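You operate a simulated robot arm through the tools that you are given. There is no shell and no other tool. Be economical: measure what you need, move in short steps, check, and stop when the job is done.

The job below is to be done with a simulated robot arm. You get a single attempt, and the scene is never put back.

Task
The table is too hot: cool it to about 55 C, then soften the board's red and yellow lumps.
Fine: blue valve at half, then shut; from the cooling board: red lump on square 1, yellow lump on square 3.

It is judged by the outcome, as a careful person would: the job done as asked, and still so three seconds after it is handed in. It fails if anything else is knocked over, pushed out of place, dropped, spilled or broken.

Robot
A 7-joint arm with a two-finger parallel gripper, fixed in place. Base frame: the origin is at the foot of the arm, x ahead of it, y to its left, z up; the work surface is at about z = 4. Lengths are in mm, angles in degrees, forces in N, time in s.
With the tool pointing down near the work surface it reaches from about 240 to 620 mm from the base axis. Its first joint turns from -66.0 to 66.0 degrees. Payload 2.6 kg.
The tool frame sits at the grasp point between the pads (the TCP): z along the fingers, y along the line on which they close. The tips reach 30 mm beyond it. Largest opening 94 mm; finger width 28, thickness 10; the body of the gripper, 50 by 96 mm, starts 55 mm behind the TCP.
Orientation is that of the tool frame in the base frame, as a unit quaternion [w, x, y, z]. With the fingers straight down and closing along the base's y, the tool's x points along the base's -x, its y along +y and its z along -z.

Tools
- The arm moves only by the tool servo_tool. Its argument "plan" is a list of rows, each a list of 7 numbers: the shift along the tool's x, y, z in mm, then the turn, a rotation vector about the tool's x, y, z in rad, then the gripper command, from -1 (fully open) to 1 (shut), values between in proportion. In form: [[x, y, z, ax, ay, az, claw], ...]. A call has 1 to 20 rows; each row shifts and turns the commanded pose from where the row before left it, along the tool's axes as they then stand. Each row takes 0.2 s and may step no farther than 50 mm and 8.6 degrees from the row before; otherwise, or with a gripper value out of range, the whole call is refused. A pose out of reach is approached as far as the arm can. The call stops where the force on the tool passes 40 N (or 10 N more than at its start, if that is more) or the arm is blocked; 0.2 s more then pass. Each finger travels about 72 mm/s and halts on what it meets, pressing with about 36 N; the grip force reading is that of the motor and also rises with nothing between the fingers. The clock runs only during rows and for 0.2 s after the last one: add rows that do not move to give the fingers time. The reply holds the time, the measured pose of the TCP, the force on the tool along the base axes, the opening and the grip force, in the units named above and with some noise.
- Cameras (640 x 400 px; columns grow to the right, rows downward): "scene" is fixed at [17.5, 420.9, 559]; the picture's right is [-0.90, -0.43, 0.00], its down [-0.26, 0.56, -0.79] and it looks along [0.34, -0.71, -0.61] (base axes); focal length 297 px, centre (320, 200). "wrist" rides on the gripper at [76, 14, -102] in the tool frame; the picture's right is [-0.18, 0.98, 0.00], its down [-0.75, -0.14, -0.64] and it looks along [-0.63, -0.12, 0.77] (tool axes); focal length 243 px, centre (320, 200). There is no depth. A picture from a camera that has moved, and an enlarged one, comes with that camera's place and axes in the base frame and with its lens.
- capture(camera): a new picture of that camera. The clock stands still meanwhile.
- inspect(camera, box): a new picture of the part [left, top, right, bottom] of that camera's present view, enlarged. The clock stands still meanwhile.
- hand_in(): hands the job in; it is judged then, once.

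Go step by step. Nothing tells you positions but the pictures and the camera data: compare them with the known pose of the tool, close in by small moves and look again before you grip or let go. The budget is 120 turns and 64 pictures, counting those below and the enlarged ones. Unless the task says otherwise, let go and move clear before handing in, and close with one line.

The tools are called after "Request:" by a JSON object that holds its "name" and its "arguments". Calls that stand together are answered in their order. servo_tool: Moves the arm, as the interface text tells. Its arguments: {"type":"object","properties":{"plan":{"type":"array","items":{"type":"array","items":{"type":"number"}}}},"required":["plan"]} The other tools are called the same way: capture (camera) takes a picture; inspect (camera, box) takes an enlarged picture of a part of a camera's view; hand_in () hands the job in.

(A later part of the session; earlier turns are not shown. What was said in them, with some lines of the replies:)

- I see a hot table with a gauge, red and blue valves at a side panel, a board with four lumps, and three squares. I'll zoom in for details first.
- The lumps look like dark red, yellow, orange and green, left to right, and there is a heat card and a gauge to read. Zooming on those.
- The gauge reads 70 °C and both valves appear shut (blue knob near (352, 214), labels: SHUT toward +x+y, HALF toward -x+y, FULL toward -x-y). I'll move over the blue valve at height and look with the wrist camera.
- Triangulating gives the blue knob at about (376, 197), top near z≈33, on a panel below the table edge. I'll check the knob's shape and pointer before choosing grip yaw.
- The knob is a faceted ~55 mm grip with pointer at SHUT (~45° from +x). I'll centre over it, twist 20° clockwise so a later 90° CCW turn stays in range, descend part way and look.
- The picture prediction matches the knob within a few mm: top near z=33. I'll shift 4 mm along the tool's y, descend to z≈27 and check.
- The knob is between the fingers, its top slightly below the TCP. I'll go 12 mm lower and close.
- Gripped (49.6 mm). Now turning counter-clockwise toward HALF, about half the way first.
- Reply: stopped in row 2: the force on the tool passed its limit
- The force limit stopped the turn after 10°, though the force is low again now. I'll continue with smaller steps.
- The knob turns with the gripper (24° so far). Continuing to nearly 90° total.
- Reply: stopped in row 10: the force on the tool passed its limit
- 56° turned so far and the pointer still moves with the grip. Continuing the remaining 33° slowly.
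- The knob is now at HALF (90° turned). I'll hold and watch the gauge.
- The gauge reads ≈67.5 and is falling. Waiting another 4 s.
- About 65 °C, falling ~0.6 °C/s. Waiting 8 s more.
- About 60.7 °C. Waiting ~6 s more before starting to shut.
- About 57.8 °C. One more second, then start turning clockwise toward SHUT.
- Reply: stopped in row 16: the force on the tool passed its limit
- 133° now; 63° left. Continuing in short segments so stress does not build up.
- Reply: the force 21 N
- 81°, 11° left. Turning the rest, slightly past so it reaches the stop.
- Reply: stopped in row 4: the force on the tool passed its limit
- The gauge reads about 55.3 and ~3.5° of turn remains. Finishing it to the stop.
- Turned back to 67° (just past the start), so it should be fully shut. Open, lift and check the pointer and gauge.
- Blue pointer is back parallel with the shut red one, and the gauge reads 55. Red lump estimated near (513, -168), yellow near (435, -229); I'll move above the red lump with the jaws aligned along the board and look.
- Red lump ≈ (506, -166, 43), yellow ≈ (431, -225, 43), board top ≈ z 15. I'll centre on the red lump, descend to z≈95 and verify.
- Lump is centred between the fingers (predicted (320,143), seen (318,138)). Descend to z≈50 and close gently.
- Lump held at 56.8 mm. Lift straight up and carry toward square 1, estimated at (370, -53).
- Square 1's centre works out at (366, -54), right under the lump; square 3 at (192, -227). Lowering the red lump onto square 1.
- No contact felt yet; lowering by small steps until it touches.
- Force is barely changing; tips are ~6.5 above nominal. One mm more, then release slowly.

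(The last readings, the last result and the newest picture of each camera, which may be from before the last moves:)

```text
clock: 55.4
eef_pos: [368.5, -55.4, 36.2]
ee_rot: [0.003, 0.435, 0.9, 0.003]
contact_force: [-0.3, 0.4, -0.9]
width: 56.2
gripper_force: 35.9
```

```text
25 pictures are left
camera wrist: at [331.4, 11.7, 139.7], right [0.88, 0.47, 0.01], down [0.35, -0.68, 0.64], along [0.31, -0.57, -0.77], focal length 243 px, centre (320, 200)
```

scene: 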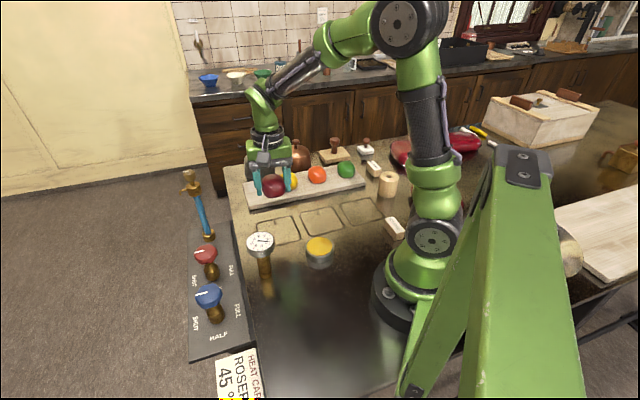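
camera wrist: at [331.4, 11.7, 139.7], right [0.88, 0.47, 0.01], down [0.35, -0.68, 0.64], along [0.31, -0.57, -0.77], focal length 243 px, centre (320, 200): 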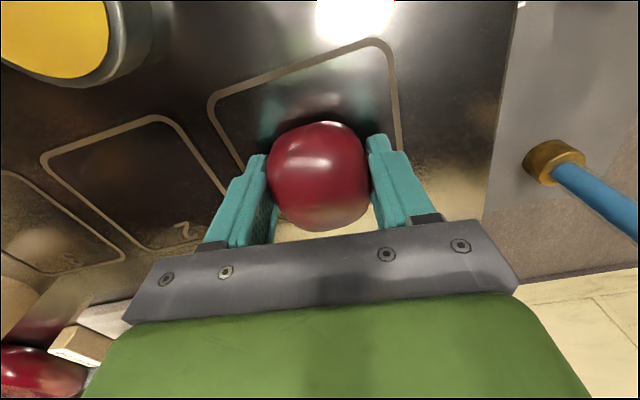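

Close to the surface and inside the square. Releasing and lifting.

Request:
{"name": "servo_tool", "arguments": {"plan": [[0, 0, 0, 0, 0, 0, -0.3], [0, 0, 0, 0, 0, 0, -0.6], [0, 0, 0, 0, 0, 0, -1], [0, 0, -20, 0, 0, 0, -1], [0, 0, -50, 0, 0, 0, -1], [0, 0, -50, 0, 0, 0, -1], [0, 0, -40, 0, 0, 0, -1], [0, 0, 0, 0, 0, 0, -1]]}}

Request:
{"name": "capture", "arguments": {"camera": "wrist"}}

Request:
{"name": "inspect", "arguments": {"camera": "scene", "box": [230, 150, 410, 270]}}

```text
clock: 57.1
eef_pos: [366.0, -54.0, 197.0]
ee_rot: [0.003, 0.436, 0.9, 0.003]
contact_force: [0.9, -0.5, 0.2]
width: 93.9
gripper_force: 0.0
```

```text
24 pictures are left
camera wrist: at [329.1, 13.7, 300.6], right [0.88, 0.47, 0.01], down [0.35, -0.68, 0.64], along [0.31, -0.57, -0.77], focal length 243 px, centre (320, 200)
```

wrist: 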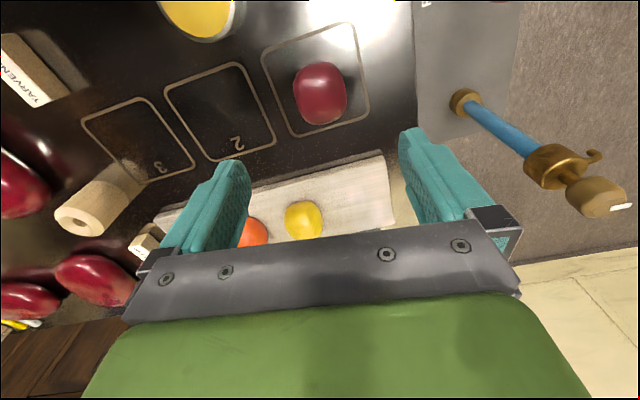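

```text
3.33 times, centred on (320, 210) of scene
camera zoom: at [17.5, 420.9, 559.0], right [-0.9, -0.43, 0.0], down [-0.26, 0.56, -0.79], along [0.34, -0.71, -0.61], focal length 989 px, centre (320, 167)
```

zoom: 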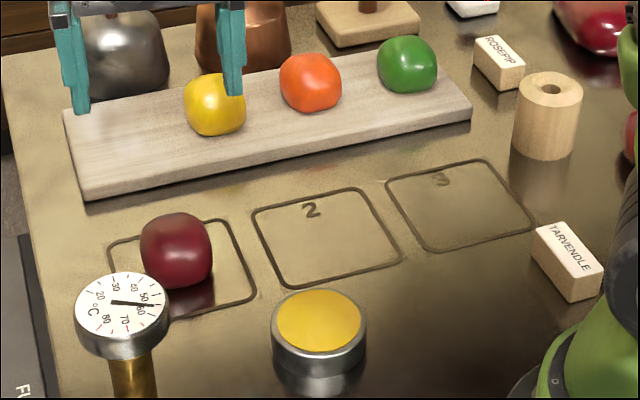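

Red sits well on square 1. Now moving above the yellow lump at (431, -225).

Request:
{"name": "servo_tool", "arguments": {"plan": [[-43.7, -13.6, 0, 0, 0, 0, -1], [-43.7, -13.6, 0, 0, 0, 0, -1], [-43.7, -13.6, 0, 0, 0, 0, -1], [-43.7, -13.6, 0, 0, 0, 0, -1], [0, 0, 50, 0, 0, 0, -1], [0, 0, 50, 0, 0, 0, -1], [0, 0, 0, 0, 0, 0, -1]]}}

Request:
{"name": "capture", "arguments": {"camera": "wrist"}}

```text
clock: 58.8
eef_pos: [428.5, -221.9, 92.9]
ee_rot: [0.003, 0.435, 0.9, 0.003]
contact_force: [-0.1, -0.3, 0.3]
width: 94.0
gripper_force: 0.1
```

```text
22 pictures are left
camera wrist: at [392.4, -155.1, 196.3], right [0.88, 0.47, 0.01], down [0.35, -0.68, 0.64], along [0.31, -0.57, -0.77], focal length 243 px, centre (320, 200)
```

wrist: 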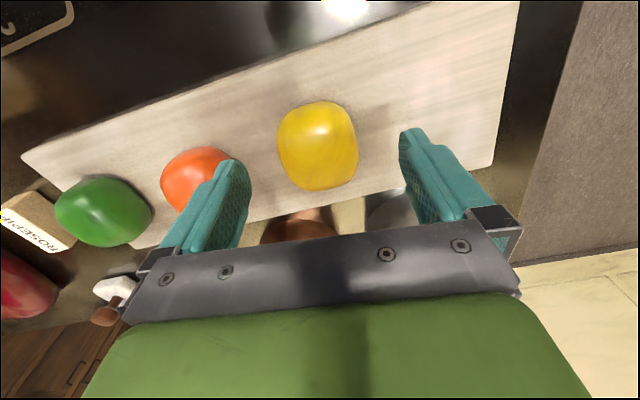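

Yellow is centred between the fingers. Descend to z≈50 and close.

Request:
{"name": "servo_tool", "arguments": {"plan": [[-2, -1, 20, 0, 0, 0, -1], [0, 0, 15, 0, 0, 0, -1], [0, 0, 8, 0, 0, 0, -1], [0, 0, 0, 0, 0, 0, -0.3], [0, 0, 0, 0, 0, 0, 0], [0, 0, 0, 0, 0, 0, 0.4], [0, 0, 0, 0, 0, 0, 0.4]]}}

Request:
{"name": "capture", "arguments": {"camera": "wrist"}}

```text
clock: 60.4
eef_pos: [433.4, -226.1, 53.5]
ee_rot: [0.002, 0.436, 0.9, 0.002]
contact_force: [-0.1, -0.2, 0.5]
width: 55.5
gripper_force: 36.1
```

```text
21 pictures are left
camera wrist: at [397.1, -159.4, 155.6], right [0.88, 0.47, 0.01], down [0.35, -0.68, 0.64], along [0.31, -0.57, -0.77], focal length 243 px, centre (320, 200)
```

wrist: 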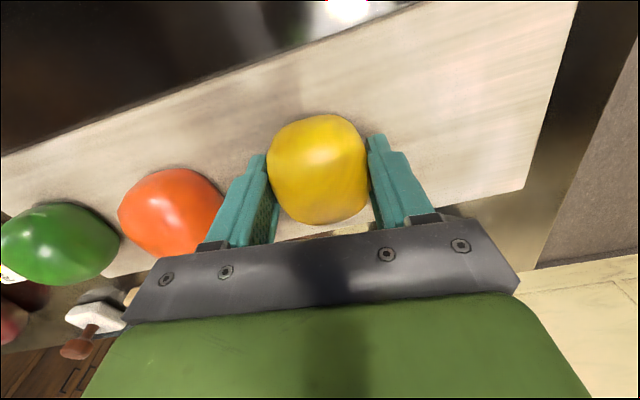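

Yellow held. Lift and carry to square 3 at (192, -227).

Request:
{"name": "servo_tool", "arguments": {"plan": [[0, 0, -20, 0, 0, 0, 0.4], [0, 0, -40, 0, 0, 0, 0.4], [0, 0, -50, 0, 0, 0, 0.4], [24.7, -31.6, 0, 0, 0, 0, 0.4], [24.7, -31.6, 0, 0, 0, 0, 0.4], [24.7, -31.6, 0, 0, 0, 0, 0.4], [24.7, -31.6, 0, 0, 0, 0, 0.4], [24.7, -31.6, 0, 0, 0, 0, 0.4], [24.7, -31.6, 0, 0, 0, 0, 0.4], [0, 0, 0, 0, 0, 0, 0.4]]}}

Request:
{"name": "capture", "arguments": {"camera": "wrist"}}

Request:
{"name": "capture", "arguments": {"camera": "scene"}}

```text
clock: 62.5
eef_pos: [190.5, -232.6, 163.0]
ee_rot: [0.004, 0.435, 0.9, 0.002]
contact_force: [0.0, 0.7, -1.7]
width: 55.3
gripper_force: 36.6
```

```text
20 pictures are left
camera wrist: at [153.8, -164.8, 265.4], right [0.88, 0.47, 0.01], down [0.35, -0.68, 0.64], along [0.31, -0.57, -0.77], focal length 243 px, centre (320, 200)
```

wrist: 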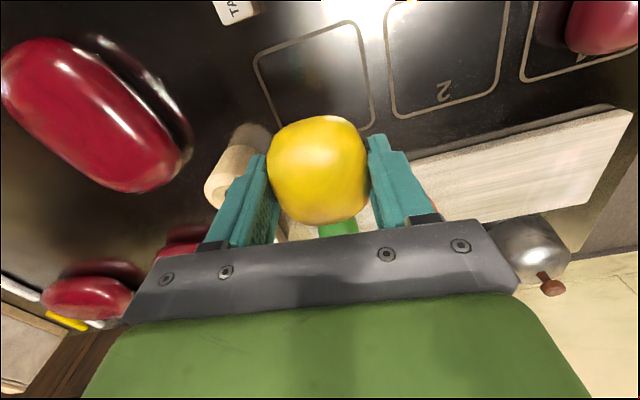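

```text
19 pictures are left
```

scene: 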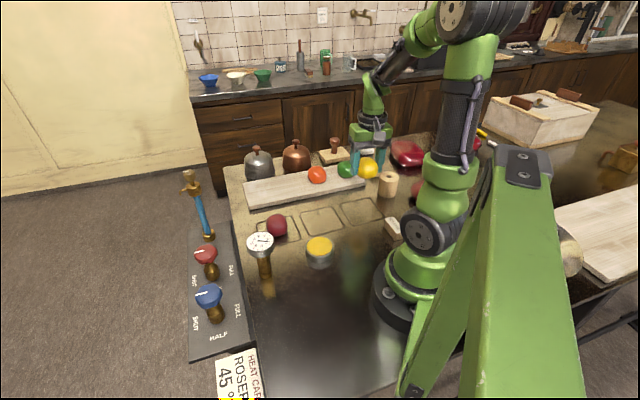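

Square 3's centre matches the current position within a couple of mm and the wooden cylinder is clear. Lowering the yellow lump.

Request:
{"name": "servo_tool", "arguments": {"plan": [[0, 0, 40, 0, 0, 0, 0.4], [0, 0, 40, 0, 0, 0, 0.4], [0, 0, 25, 0, 0, 0, 0.4], [0, 0, 10, 0, 0, 0, 0.4], [0, 0, 4, 0, 0, 0, 0.4], [0, 0, 2, 0, 0, 0, 0.4], [0, 0, 1.5, 0, 0, 0, 0.4], [0, 0, 0, 0, 0, 0, 0.4]]}}

Request:
{"name": "capture", "arguments": {"camera": "wrist"}}

Request:
{"name": "inspect", "arguments": {"camera": "scene", "box": [300, 140, 440, 260]}}

```text
clock: 64.3
eef_pos: [193.0, -230.3, 39.1]
ee_rot: [0.004, 0.435, 0.9, 0.002]
contact_force: [0.1, -0.2, -1.2]
width: 55.3
gripper_force: 36.3
```

```text
18 pictures are left
camera wrist: at [155.7, -162.6, 142.3], right [0.88, 0.47, 0.01], down [0.35, -0.68, 0.64], along [0.31, -0.57, -0.77], focal length 243 px, centre (320, 200)
```

wrist: 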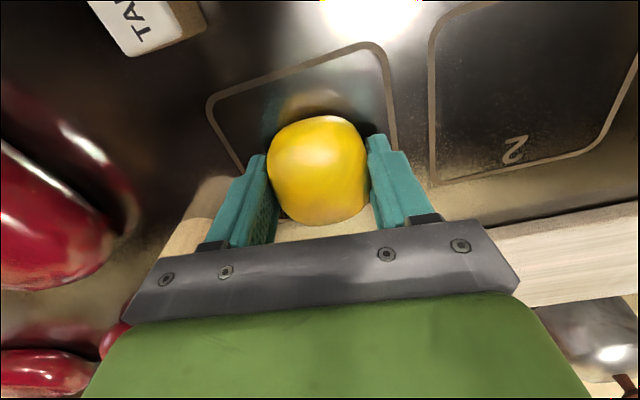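

```text
3.33 times, centred on (370, 200) of scene
camera zoom: at [17.5, 420.9, 559.0], right [-0.9, -0.43, 0.0], down [-0.26, 0.56, -0.79], along [0.34, -0.71, -0.61], focal length 989 px, centre (153, 200)
```

zoom: 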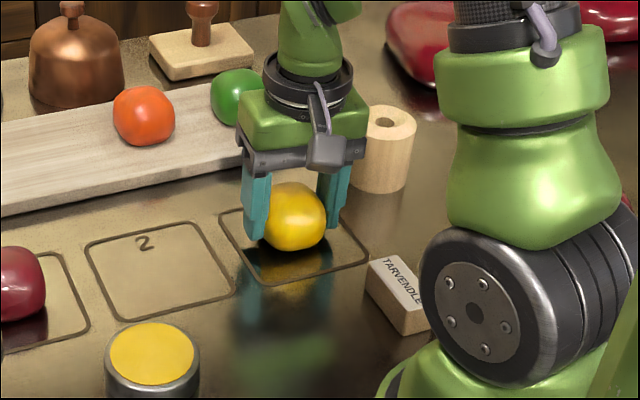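

Nearly touching and centred in square 3. Lower 2 mm more, release, and lift clear.

Request:
{"name": "servo_tool", "arguments": {"plan": [[0, 0, 1.5, 0, 0, 0, 0.4], [0, 0, 1, 0, 0, 0, 0.4], [0, 0, 0, 0, 0, 0, 0.4], [0, 0, 0, 0, 0, 0, -0.3], [0, 0, 0, 0, 0, 0, -0.6], [0, 0, 0, 0, 0, 0, -1], [0, 0, -20, 0, 0, 0, -1], [0, 0, -50, 0, 0, 0, -1], [0, 0, -50, 0, 0, 0, -1], [0, 0, -40, 0, 0, 0, -1], [0, 0, 0, 0, 0, 0, -1]]}}

Request:
{"name": "capture", "arguments": {"camera": "wrist"}}

Request:
{"name": "inspect", "arguments": {"camera": "scene", "box": [230, 150, 410, 270]}}

```text
clock: 66.8
eef_pos: [192.4, -229.3, 197.4]
ee_rot: [0.003, 0.435, 0.9, 0.002]
contact_force: [-0.4, 0.0, 0.3]
width: 94.0
gripper_force: 0.1
```

```text
16 pictures are left
camera wrist: at [155.1, -162.2, 299.4], right [0.88, 0.47, 0.01], down [0.35, -0.68, 0.64], along [0.31, -0.57, -0.77], focal length 243 px, centre (320, 200)
```

wrist: 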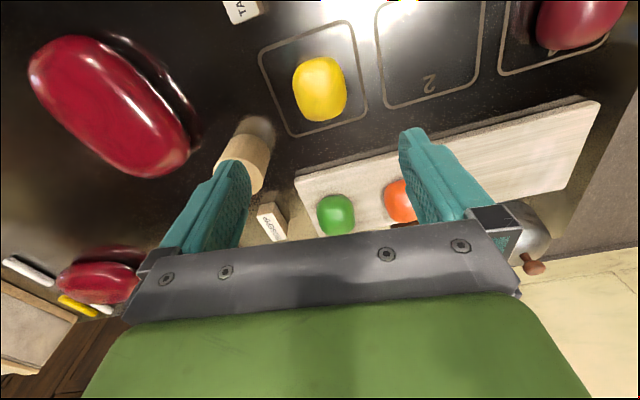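

```text
3.33 times, centred on (320, 210) of scene
camera zoom: at [17.5, 421.0, 559.0], right [-0.9, -0.43, 0.0], down [-0.26, 0.56, -0.79], along [0.34, -0.71, -0.61], focal length 989 px, centre (320, 167)
```

zoom: 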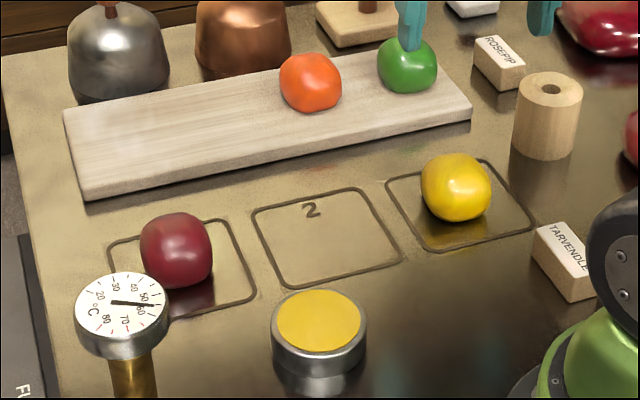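

Both lumps are in their squares. I'll raise clear and wait for them to soften, watching for a visible change.

Request:
{"name": "servo_tool", "arguments": {"plan": [[0, 0, -40, 0, 0, 0, -1], [0, 0, -40, 0, 0, 0, -1], [0, 0, 0, 0, 0, 0, -1], [0, 0, 0, 0, 0, 0, -1], [0, 0, 0, 0, 0, 0, -1], [0, 0, 0, 0, 0, 0, -1], [0, 0, 0, 0, 0, 0, -1], [0, 0, 0, 0, 0, 0, -1], [0, 0, 0, 0, 0, 0, -1], [0, 0, 0, 0, 0, 0, -1], [0, 0, 0, 0, 0, 0, -1], [0, 0, 0, 0, 0, 0, -1], [0, 0, 0, 0, 0, 0, -1], [0, 0, 0, 0, 0, 0, -1], [0, 0, 0, 0, 0, 0, -1], [0, 0, 0, 0, 0, 0, -1], [0, 0, 0, 0, 0, 0, -1], [0, 0, 0, 0, 0, 0, -1], [0, 0, 0, 0, 0, 0, -1], [0, 0, 0, 0, 0, 0, -1]]}}

Request:
{"name": "servo_tool", "arguments": {"plan": [[0, 0, 0, 0, 0, 0, -1], [0, 0, 0, 0, 0, 0, -1], [0, 0, 0, 0, 0, 0, -1], [0, 0, 0, 0, 0, 0, -1], [0, 0, 0, 0, 0, 0, -1], [0, 0, 0, 0, 0, 0, -1], [0, 0, 0, 0, 0, 0, -1], [0, 0, 0, 0, 0, 0, -1], [0, 0, 0, 0, 0, 0, -1], [0, 0, 0, 0, 0, 0, -1], [0, 0, 0, 0, 0, 0, -1], [0, 0, 0, 0, 0, 0, -1], [0, 0, 0, 0, 0, 0, -1], [0, 0, 0, 0, 0, 0, -1], [0, 0, 0, 0, 0, 0, -1], [0, 0, 0, 0, 0, 0, -1], [0, 0, 0, 0, 0, 0, -1], [0, 0, 0, 0, 0, 0, -1], [0, 0, 0, 0, 0, 0, -1], [0, 0, 0, 0, 0, 0, -1]]}}

Request:
{"name": "inspect", "arguments": {"camera": "scene", "box": [230, 150, 410, 270]}}

```text
clock: 71.0
eef_pos: [192.8, -229.7, 276.4]
ee_rot: [0.004, 0.436, 0.9, 0.003]
contact_force: [0.7, 0.2, 0.1]
width: 93.9
gripper_force: 0.1
```

```text
clock: 75.2
eef_pos: [193.1, -229.7, 276.9]
ee_rot: [0.003, 0.435, 0.9, 0.003]
contact_force: [0.0, -0.1, -0.1]
width: 94.1
gripper_force: 0.0
```

```text
3.33 times, centred on (320, 210) of scene
camera zoom: at [17.5, 420.9, 559.0], right [-0.9, -0.43, 0.0], down [-0.26, 0.56, -0.79], along [0.34, -0.71, -0.61], focal length 989 px, centre (320, 167)
```

zoom: 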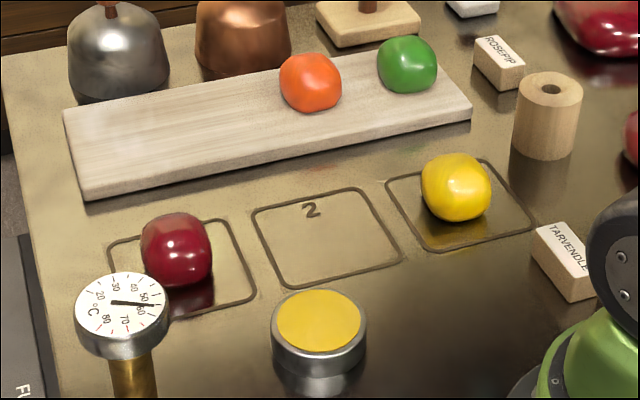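

The red lump has turned glossy and brighter (softening after ~19 s); yellow is following. The gauge holds ~55. Waiting further.

Request:
{"name": "servo_tool", "arguments": {"plan": [[0, 0, 0, 0, 0, 0, -1], [0, 0, 0, 0, 0, 0, -1], [0, 0, 0, 0, 0, 0, -1], [0, 0, 0, 0, 0, 0, -1], [0, 0, 0, 0, 0, 0, -1], [0, 0, 0, 0, 0, 0, -1], [0, 0, 0, 0, 0, 0, -1], [0, 0, 0, 0, 0, 0, -1], [0, 0, 0, 0, 0, 0, -1], [0, 0, 0, 0, 0, 0, -1], [0, 0, 0, 0, 0, 0, -1], [0, 0, 0, 0, 0, 0, -1], [0, 0, 0, 0, 0, 0, -1], [0, 0, 0, 0, 0, 0, -1], [0, 0, 0, 0, 0, 0, -1], [0, 0, 0, 0, 0, 0, -1], [0, 0, 0, 0, 0, 0, -1], [0, 0, 0, 0, 0, 0, -1], [0, 0, 0, 0, 0, 0, -1], [0, 0, 0, 0, 0, 0, -1]]}}

Request:
{"name": "servo_tool", "arguments": {"plan": [[0, 0, 0, 0, 0, 0, -1], [0, 0, 0, 0, 0, 0, -1], [0, 0, 0, 0, 0, 0, -1], [0, 0, 0, 0, 0, 0, -1], [0, 0, 0, 0, 0, 0, -1], [0, 0, 0, 0, 0, 0, -1], [0, 0, 0, 0, 0, 0, -1], [0, 0, 0, 0, 0, 0, -1], [0, 0, 0, 0, 0, 0, -1], [0, 0, 0, 0, 0, 0, -1], [0, 0, 0, 0, 0, 0, -1], [0, 0, 0, 0, 0, 0, -1], [0, 0, 0, 0, 0, 0, -1], [0, 0, 0, 0, 0, 0, -1], [0, 0, 0, 0, 0, 0, -1], [0, 0, 0, 0, 0, 0, -1], [0, 0, 0, 0, 0, 0, -1], [0, 0, 0, 0, 0, 0, -1], [0, 0, 0, 0, 0, 0, -1], [0, 0, 0, 0, 0, 0, -1]]}}

Request:
{"name": "inspect", "arguments": {"camera": "scene", "box": [230, 150, 410, 270]}}

```text
clock: 79.3
eef_pos: [192.6, -230.1, 277.0]
ee_rot: [0.003, 0.436, 0.9, 0.002]
contact_force: [0.1, 0.8, 0.7]
width: 94.1
gripper_force: 0.0
```

```text
clock: 83.5
eef_pos: [193.4, -229.9, 276.5]
ee_rot: [0.003, 0.435, 0.901, 0.003]
contact_force: [0.9, 0.9, 0.1]
width: 94.0
gripper_force: 0.0
```

```text
3.33 times, centred on (320, 210) of scene
camera zoom: at [17.5, 420.9, 559.0], right [-0.9, -0.43, 0.0], down [-0.26, 0.56, -0.79], along [0.34, -0.71, -0.61], focal length 989 px, centre (320, 167)
```

zoom: 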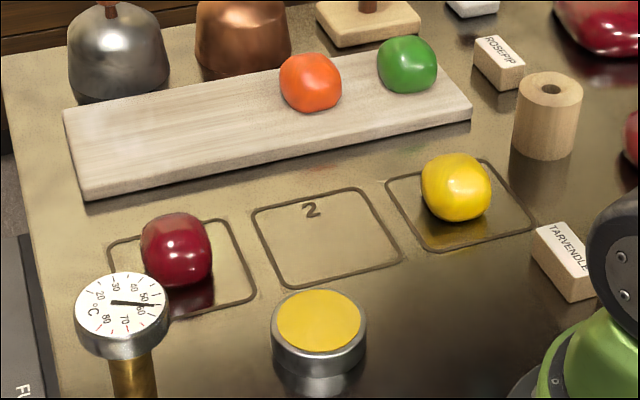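

Red stays glossy; yellow seems glossy too but I want a closer comparison after a bit more time.

Request:
{"name": "inspect", "arguments": {"camera": "scene", "box": [340, 185, 390, 235]}}

Request:
{"name": "servo_tool", "arguments": {"plan": [[0, 0, 0, 0, 0, 0, -1], [0, 0, 0, 0, 0, 0, -1], [0, 0, 0, 0, 0, 0, -1], [0, 0, 0, 0, 0, 0, -1], [0, 0, 0, 0, 0, 0, -1], [0, 0, 0, 0, 0, 0, -1], [0, 0, 0, 0, 0, 0, -1], [0, 0, 0, 0, 0, 0, -1], [0, 0, 0, 0, 0, 0, -1], [0, 0, 0, 0, 0, 0, -1], [0, 0, 0, 0, 0, 0, -1], [0, 0, 0, 0, 0, 0, -1], [0, 0, 0, 0, 0, 0, -1], [0, 0, 0, 0, 0, 0, -1], [0, 0, 0, 0, 0, 0, -1], [0, 0, 0, 0, 0, 0, -1], [0, 0, 0, 0, 0, 0, -1], [0, 0, 0, 0, 0, 0, -1], [0, 0, 0, 0, 0, 0, -1], [0, 0, 0, 0, 0, 0, -1]]}}

Request:
{"name": "servo_tool", "arguments": {"plan": [[0, 0, 0, 0, 0, 0, -1], [0, 0, 0, 0, 0, 0, -1], [0, 0, 0, 0, 0, 0, -1], [0, 0, 0, 0, 0, 0, -1], [0, 0, 0, 0, 0, 0, -1], [0, 0, 0, 0, 0, 0, -1], [0, 0, 0, 0, 0, 0, -1], [0, 0, 0, 0, 0, 0, -1], [0, 0, 0, 0, 0, 0, -1], [0, 0, 0, 0, 0, 0, -1], [0, 0, 0, 0, 0, 0, -1], [0, 0, 0, 0, 0, 0, -1], [0, 0, 0, 0, 0, 0, -1], [0, 0, 0, 0, 0, 0, -1], [0, 0, 0, 0, 0, 0, -1], [0, 0, 0, 0, 0, 0, -1], [0, 0, 0, 0, 0, 0, -1], [0, 0, 0, 0, 0, 0, -1], [0, 0, 0, 0, 0, 0, -1], [0, 0, 0, 0, 0, 0, -1]]}}

Request:
{"name": "inspect", "arguments": {"camera": "scene", "box": [340, 185, 390, 235]}}

Request:
{"name": "inspect", "arguments": {"camera": "scene", "box": [230, 205, 310, 260]}}

```text
8.00 times, centred on (365, 210) of scene
camera zoom: at [17.5, 420.9, 559.0], right [-0.9, -0.43, 0.0], down [-0.26, 0.56, -0.79], along [0.34, -0.71, -0.61], focal length 2374 px, centre (-40, 120)
```

zoom: 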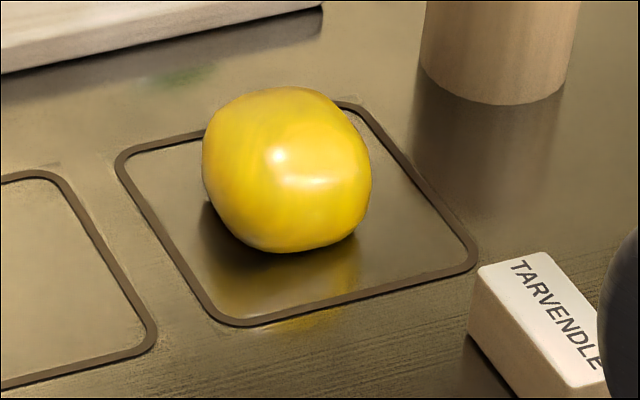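

```text
clock: 87.8
eef_pos: [192.5, -229.5, 277.8]
ee_rot: [0.003, 0.436, 0.9, 0.003]
contact_force: [1.0, -0.7, -0.6]
width: 94.1
gripper_force: 0.1
```

```text
clock: 92.0
eef_pos: [193.1, -229.4, 277.0]
ee_rot: [0.003, 0.435, 0.9, 0.003]
contact_force: [-0.1, -0.6, 0.9]
width: 93.9
gripper_force: 0.0
```

```text
8.00 times, centred on (365, 210) of scene
camera zoom: at [17.5, 420.9, 559.0], right [-0.9, -0.43, 0.0], down [-0.26, 0.56, -0.79], along [0.34, -0.71, -0.61], focal length 2374 px, centre (-40, 120)
```

zoom: 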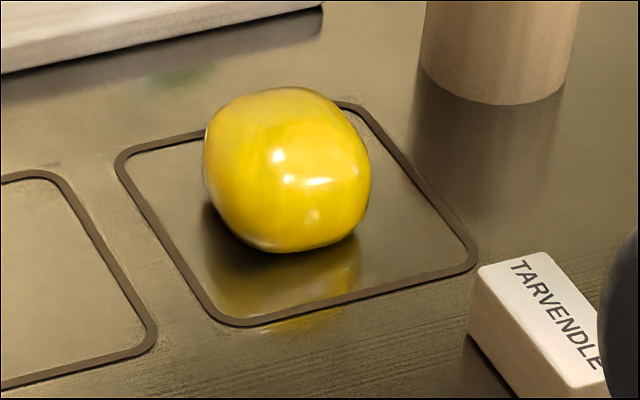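

```text
7.27 times, centred on (270, 232) of scene
camera zoom: at [17.5, 420.9, 559.0], right [-0.9, -0.43, 0.0], down [-0.26, 0.56, -0.79], along [0.34, -0.71, -0.61], focal length 2159 px, centre (684, -36)
```

zoom: 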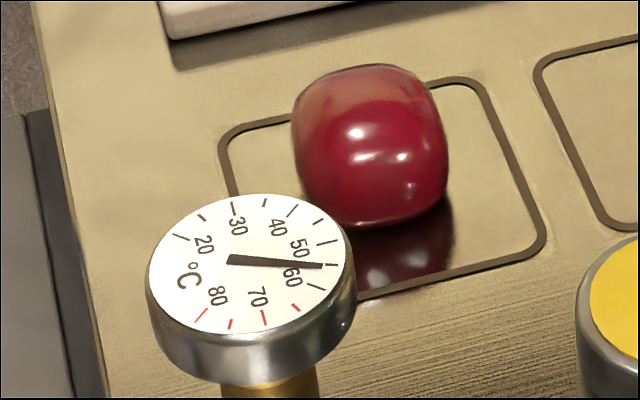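

Both lumps now show the same wet gloss, i.e. softened, at about 55 °C. A few more seconds to be sure and a final whole-scene check.

Request:
{"name": "servo_tool", "arguments": {"plan": [[0, 0, 0, 0, 0, 0, -1], [0, 0, 0, 0, 0, 0, -1], [0, 0, 0, 0, 0, 0, -1], [0, 0, 0, 0, 0, 0, -1], [0, 0, 0, 0, 0, 0, -1], [0, 0, 0, 0, 0, 0, -1], [0, 0, 0, 0, 0, 0, -1], [0, 0, 0, 0, 0, 0, -1], [0, 0, 0, 0, 0, 0, -1], [0, 0, 0, 0, 0, 0, -1], [0, 0, 0, 0, 0, 0, -1], [0, 0, 0, 0, 0, 0, -1], [0, 0, 0, 0, 0, 0, -1], [0, 0, 0, 0, 0, 0, -1], [0, 0, 0, 0, 0, 0, -1], [0, 0, 0, 0, 0, 0, -1], [0, 0, 0, 0, 0, 0, -1], [0, 0, 0, 0, 0, 0, -1]]}}

Request:
{"name": "inspect", "arguments": {"camera": "scene", "box": [340, 185, 390, 235]}}

Request:
{"name": "capture", "arguments": {"camera": "scene"}}

```text
clock: 95.8
eef_pos: [192.4, -229.4, 276.8]
ee_rot: [0.003, 0.436, 0.9, 0.001]
contact_force: [0.6, -0.7, -0.2]
width: 94.0
gripper_force: 0.1
```

```text
8.00 times, centred on (365, 210) of scene
camera zoom: at [17.5, 420.9, 559.0], right [-0.9, -0.43, 0.0], down [-0.26, 0.56, -0.79], along [0.34, -0.71, -0.61], focal length 2374 px, centre (-40, 120)
```

zoom: 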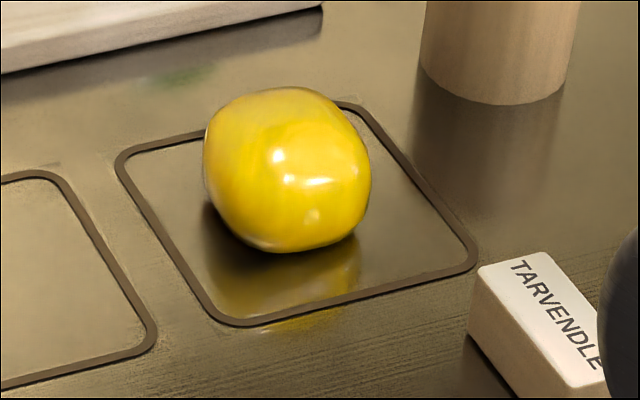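

```text
8 pictures are left
```

scene: 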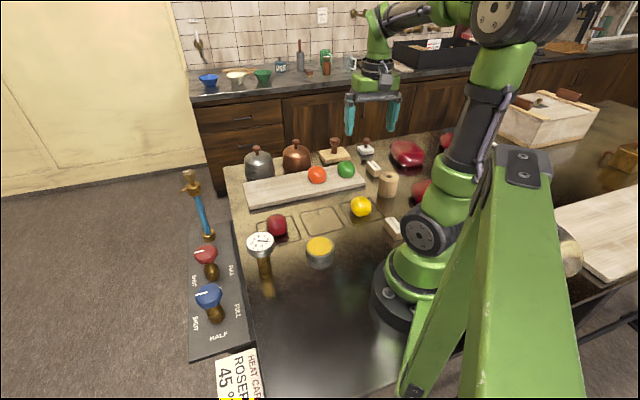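

Both lumps look softened and have stopped changing. The valves are shut, the gauge holds about 55 °C, nothing else has moved, and the arm is clear, so I'm handing in.

Request:
{"name": "hand_in", "arguments": {}}

```text
The job is handed in.
```

I cooled the table to about 55 °C with the blue valve at half and then shut it; the red lump on square 1 and the yellow lump on square 3 both look softened.
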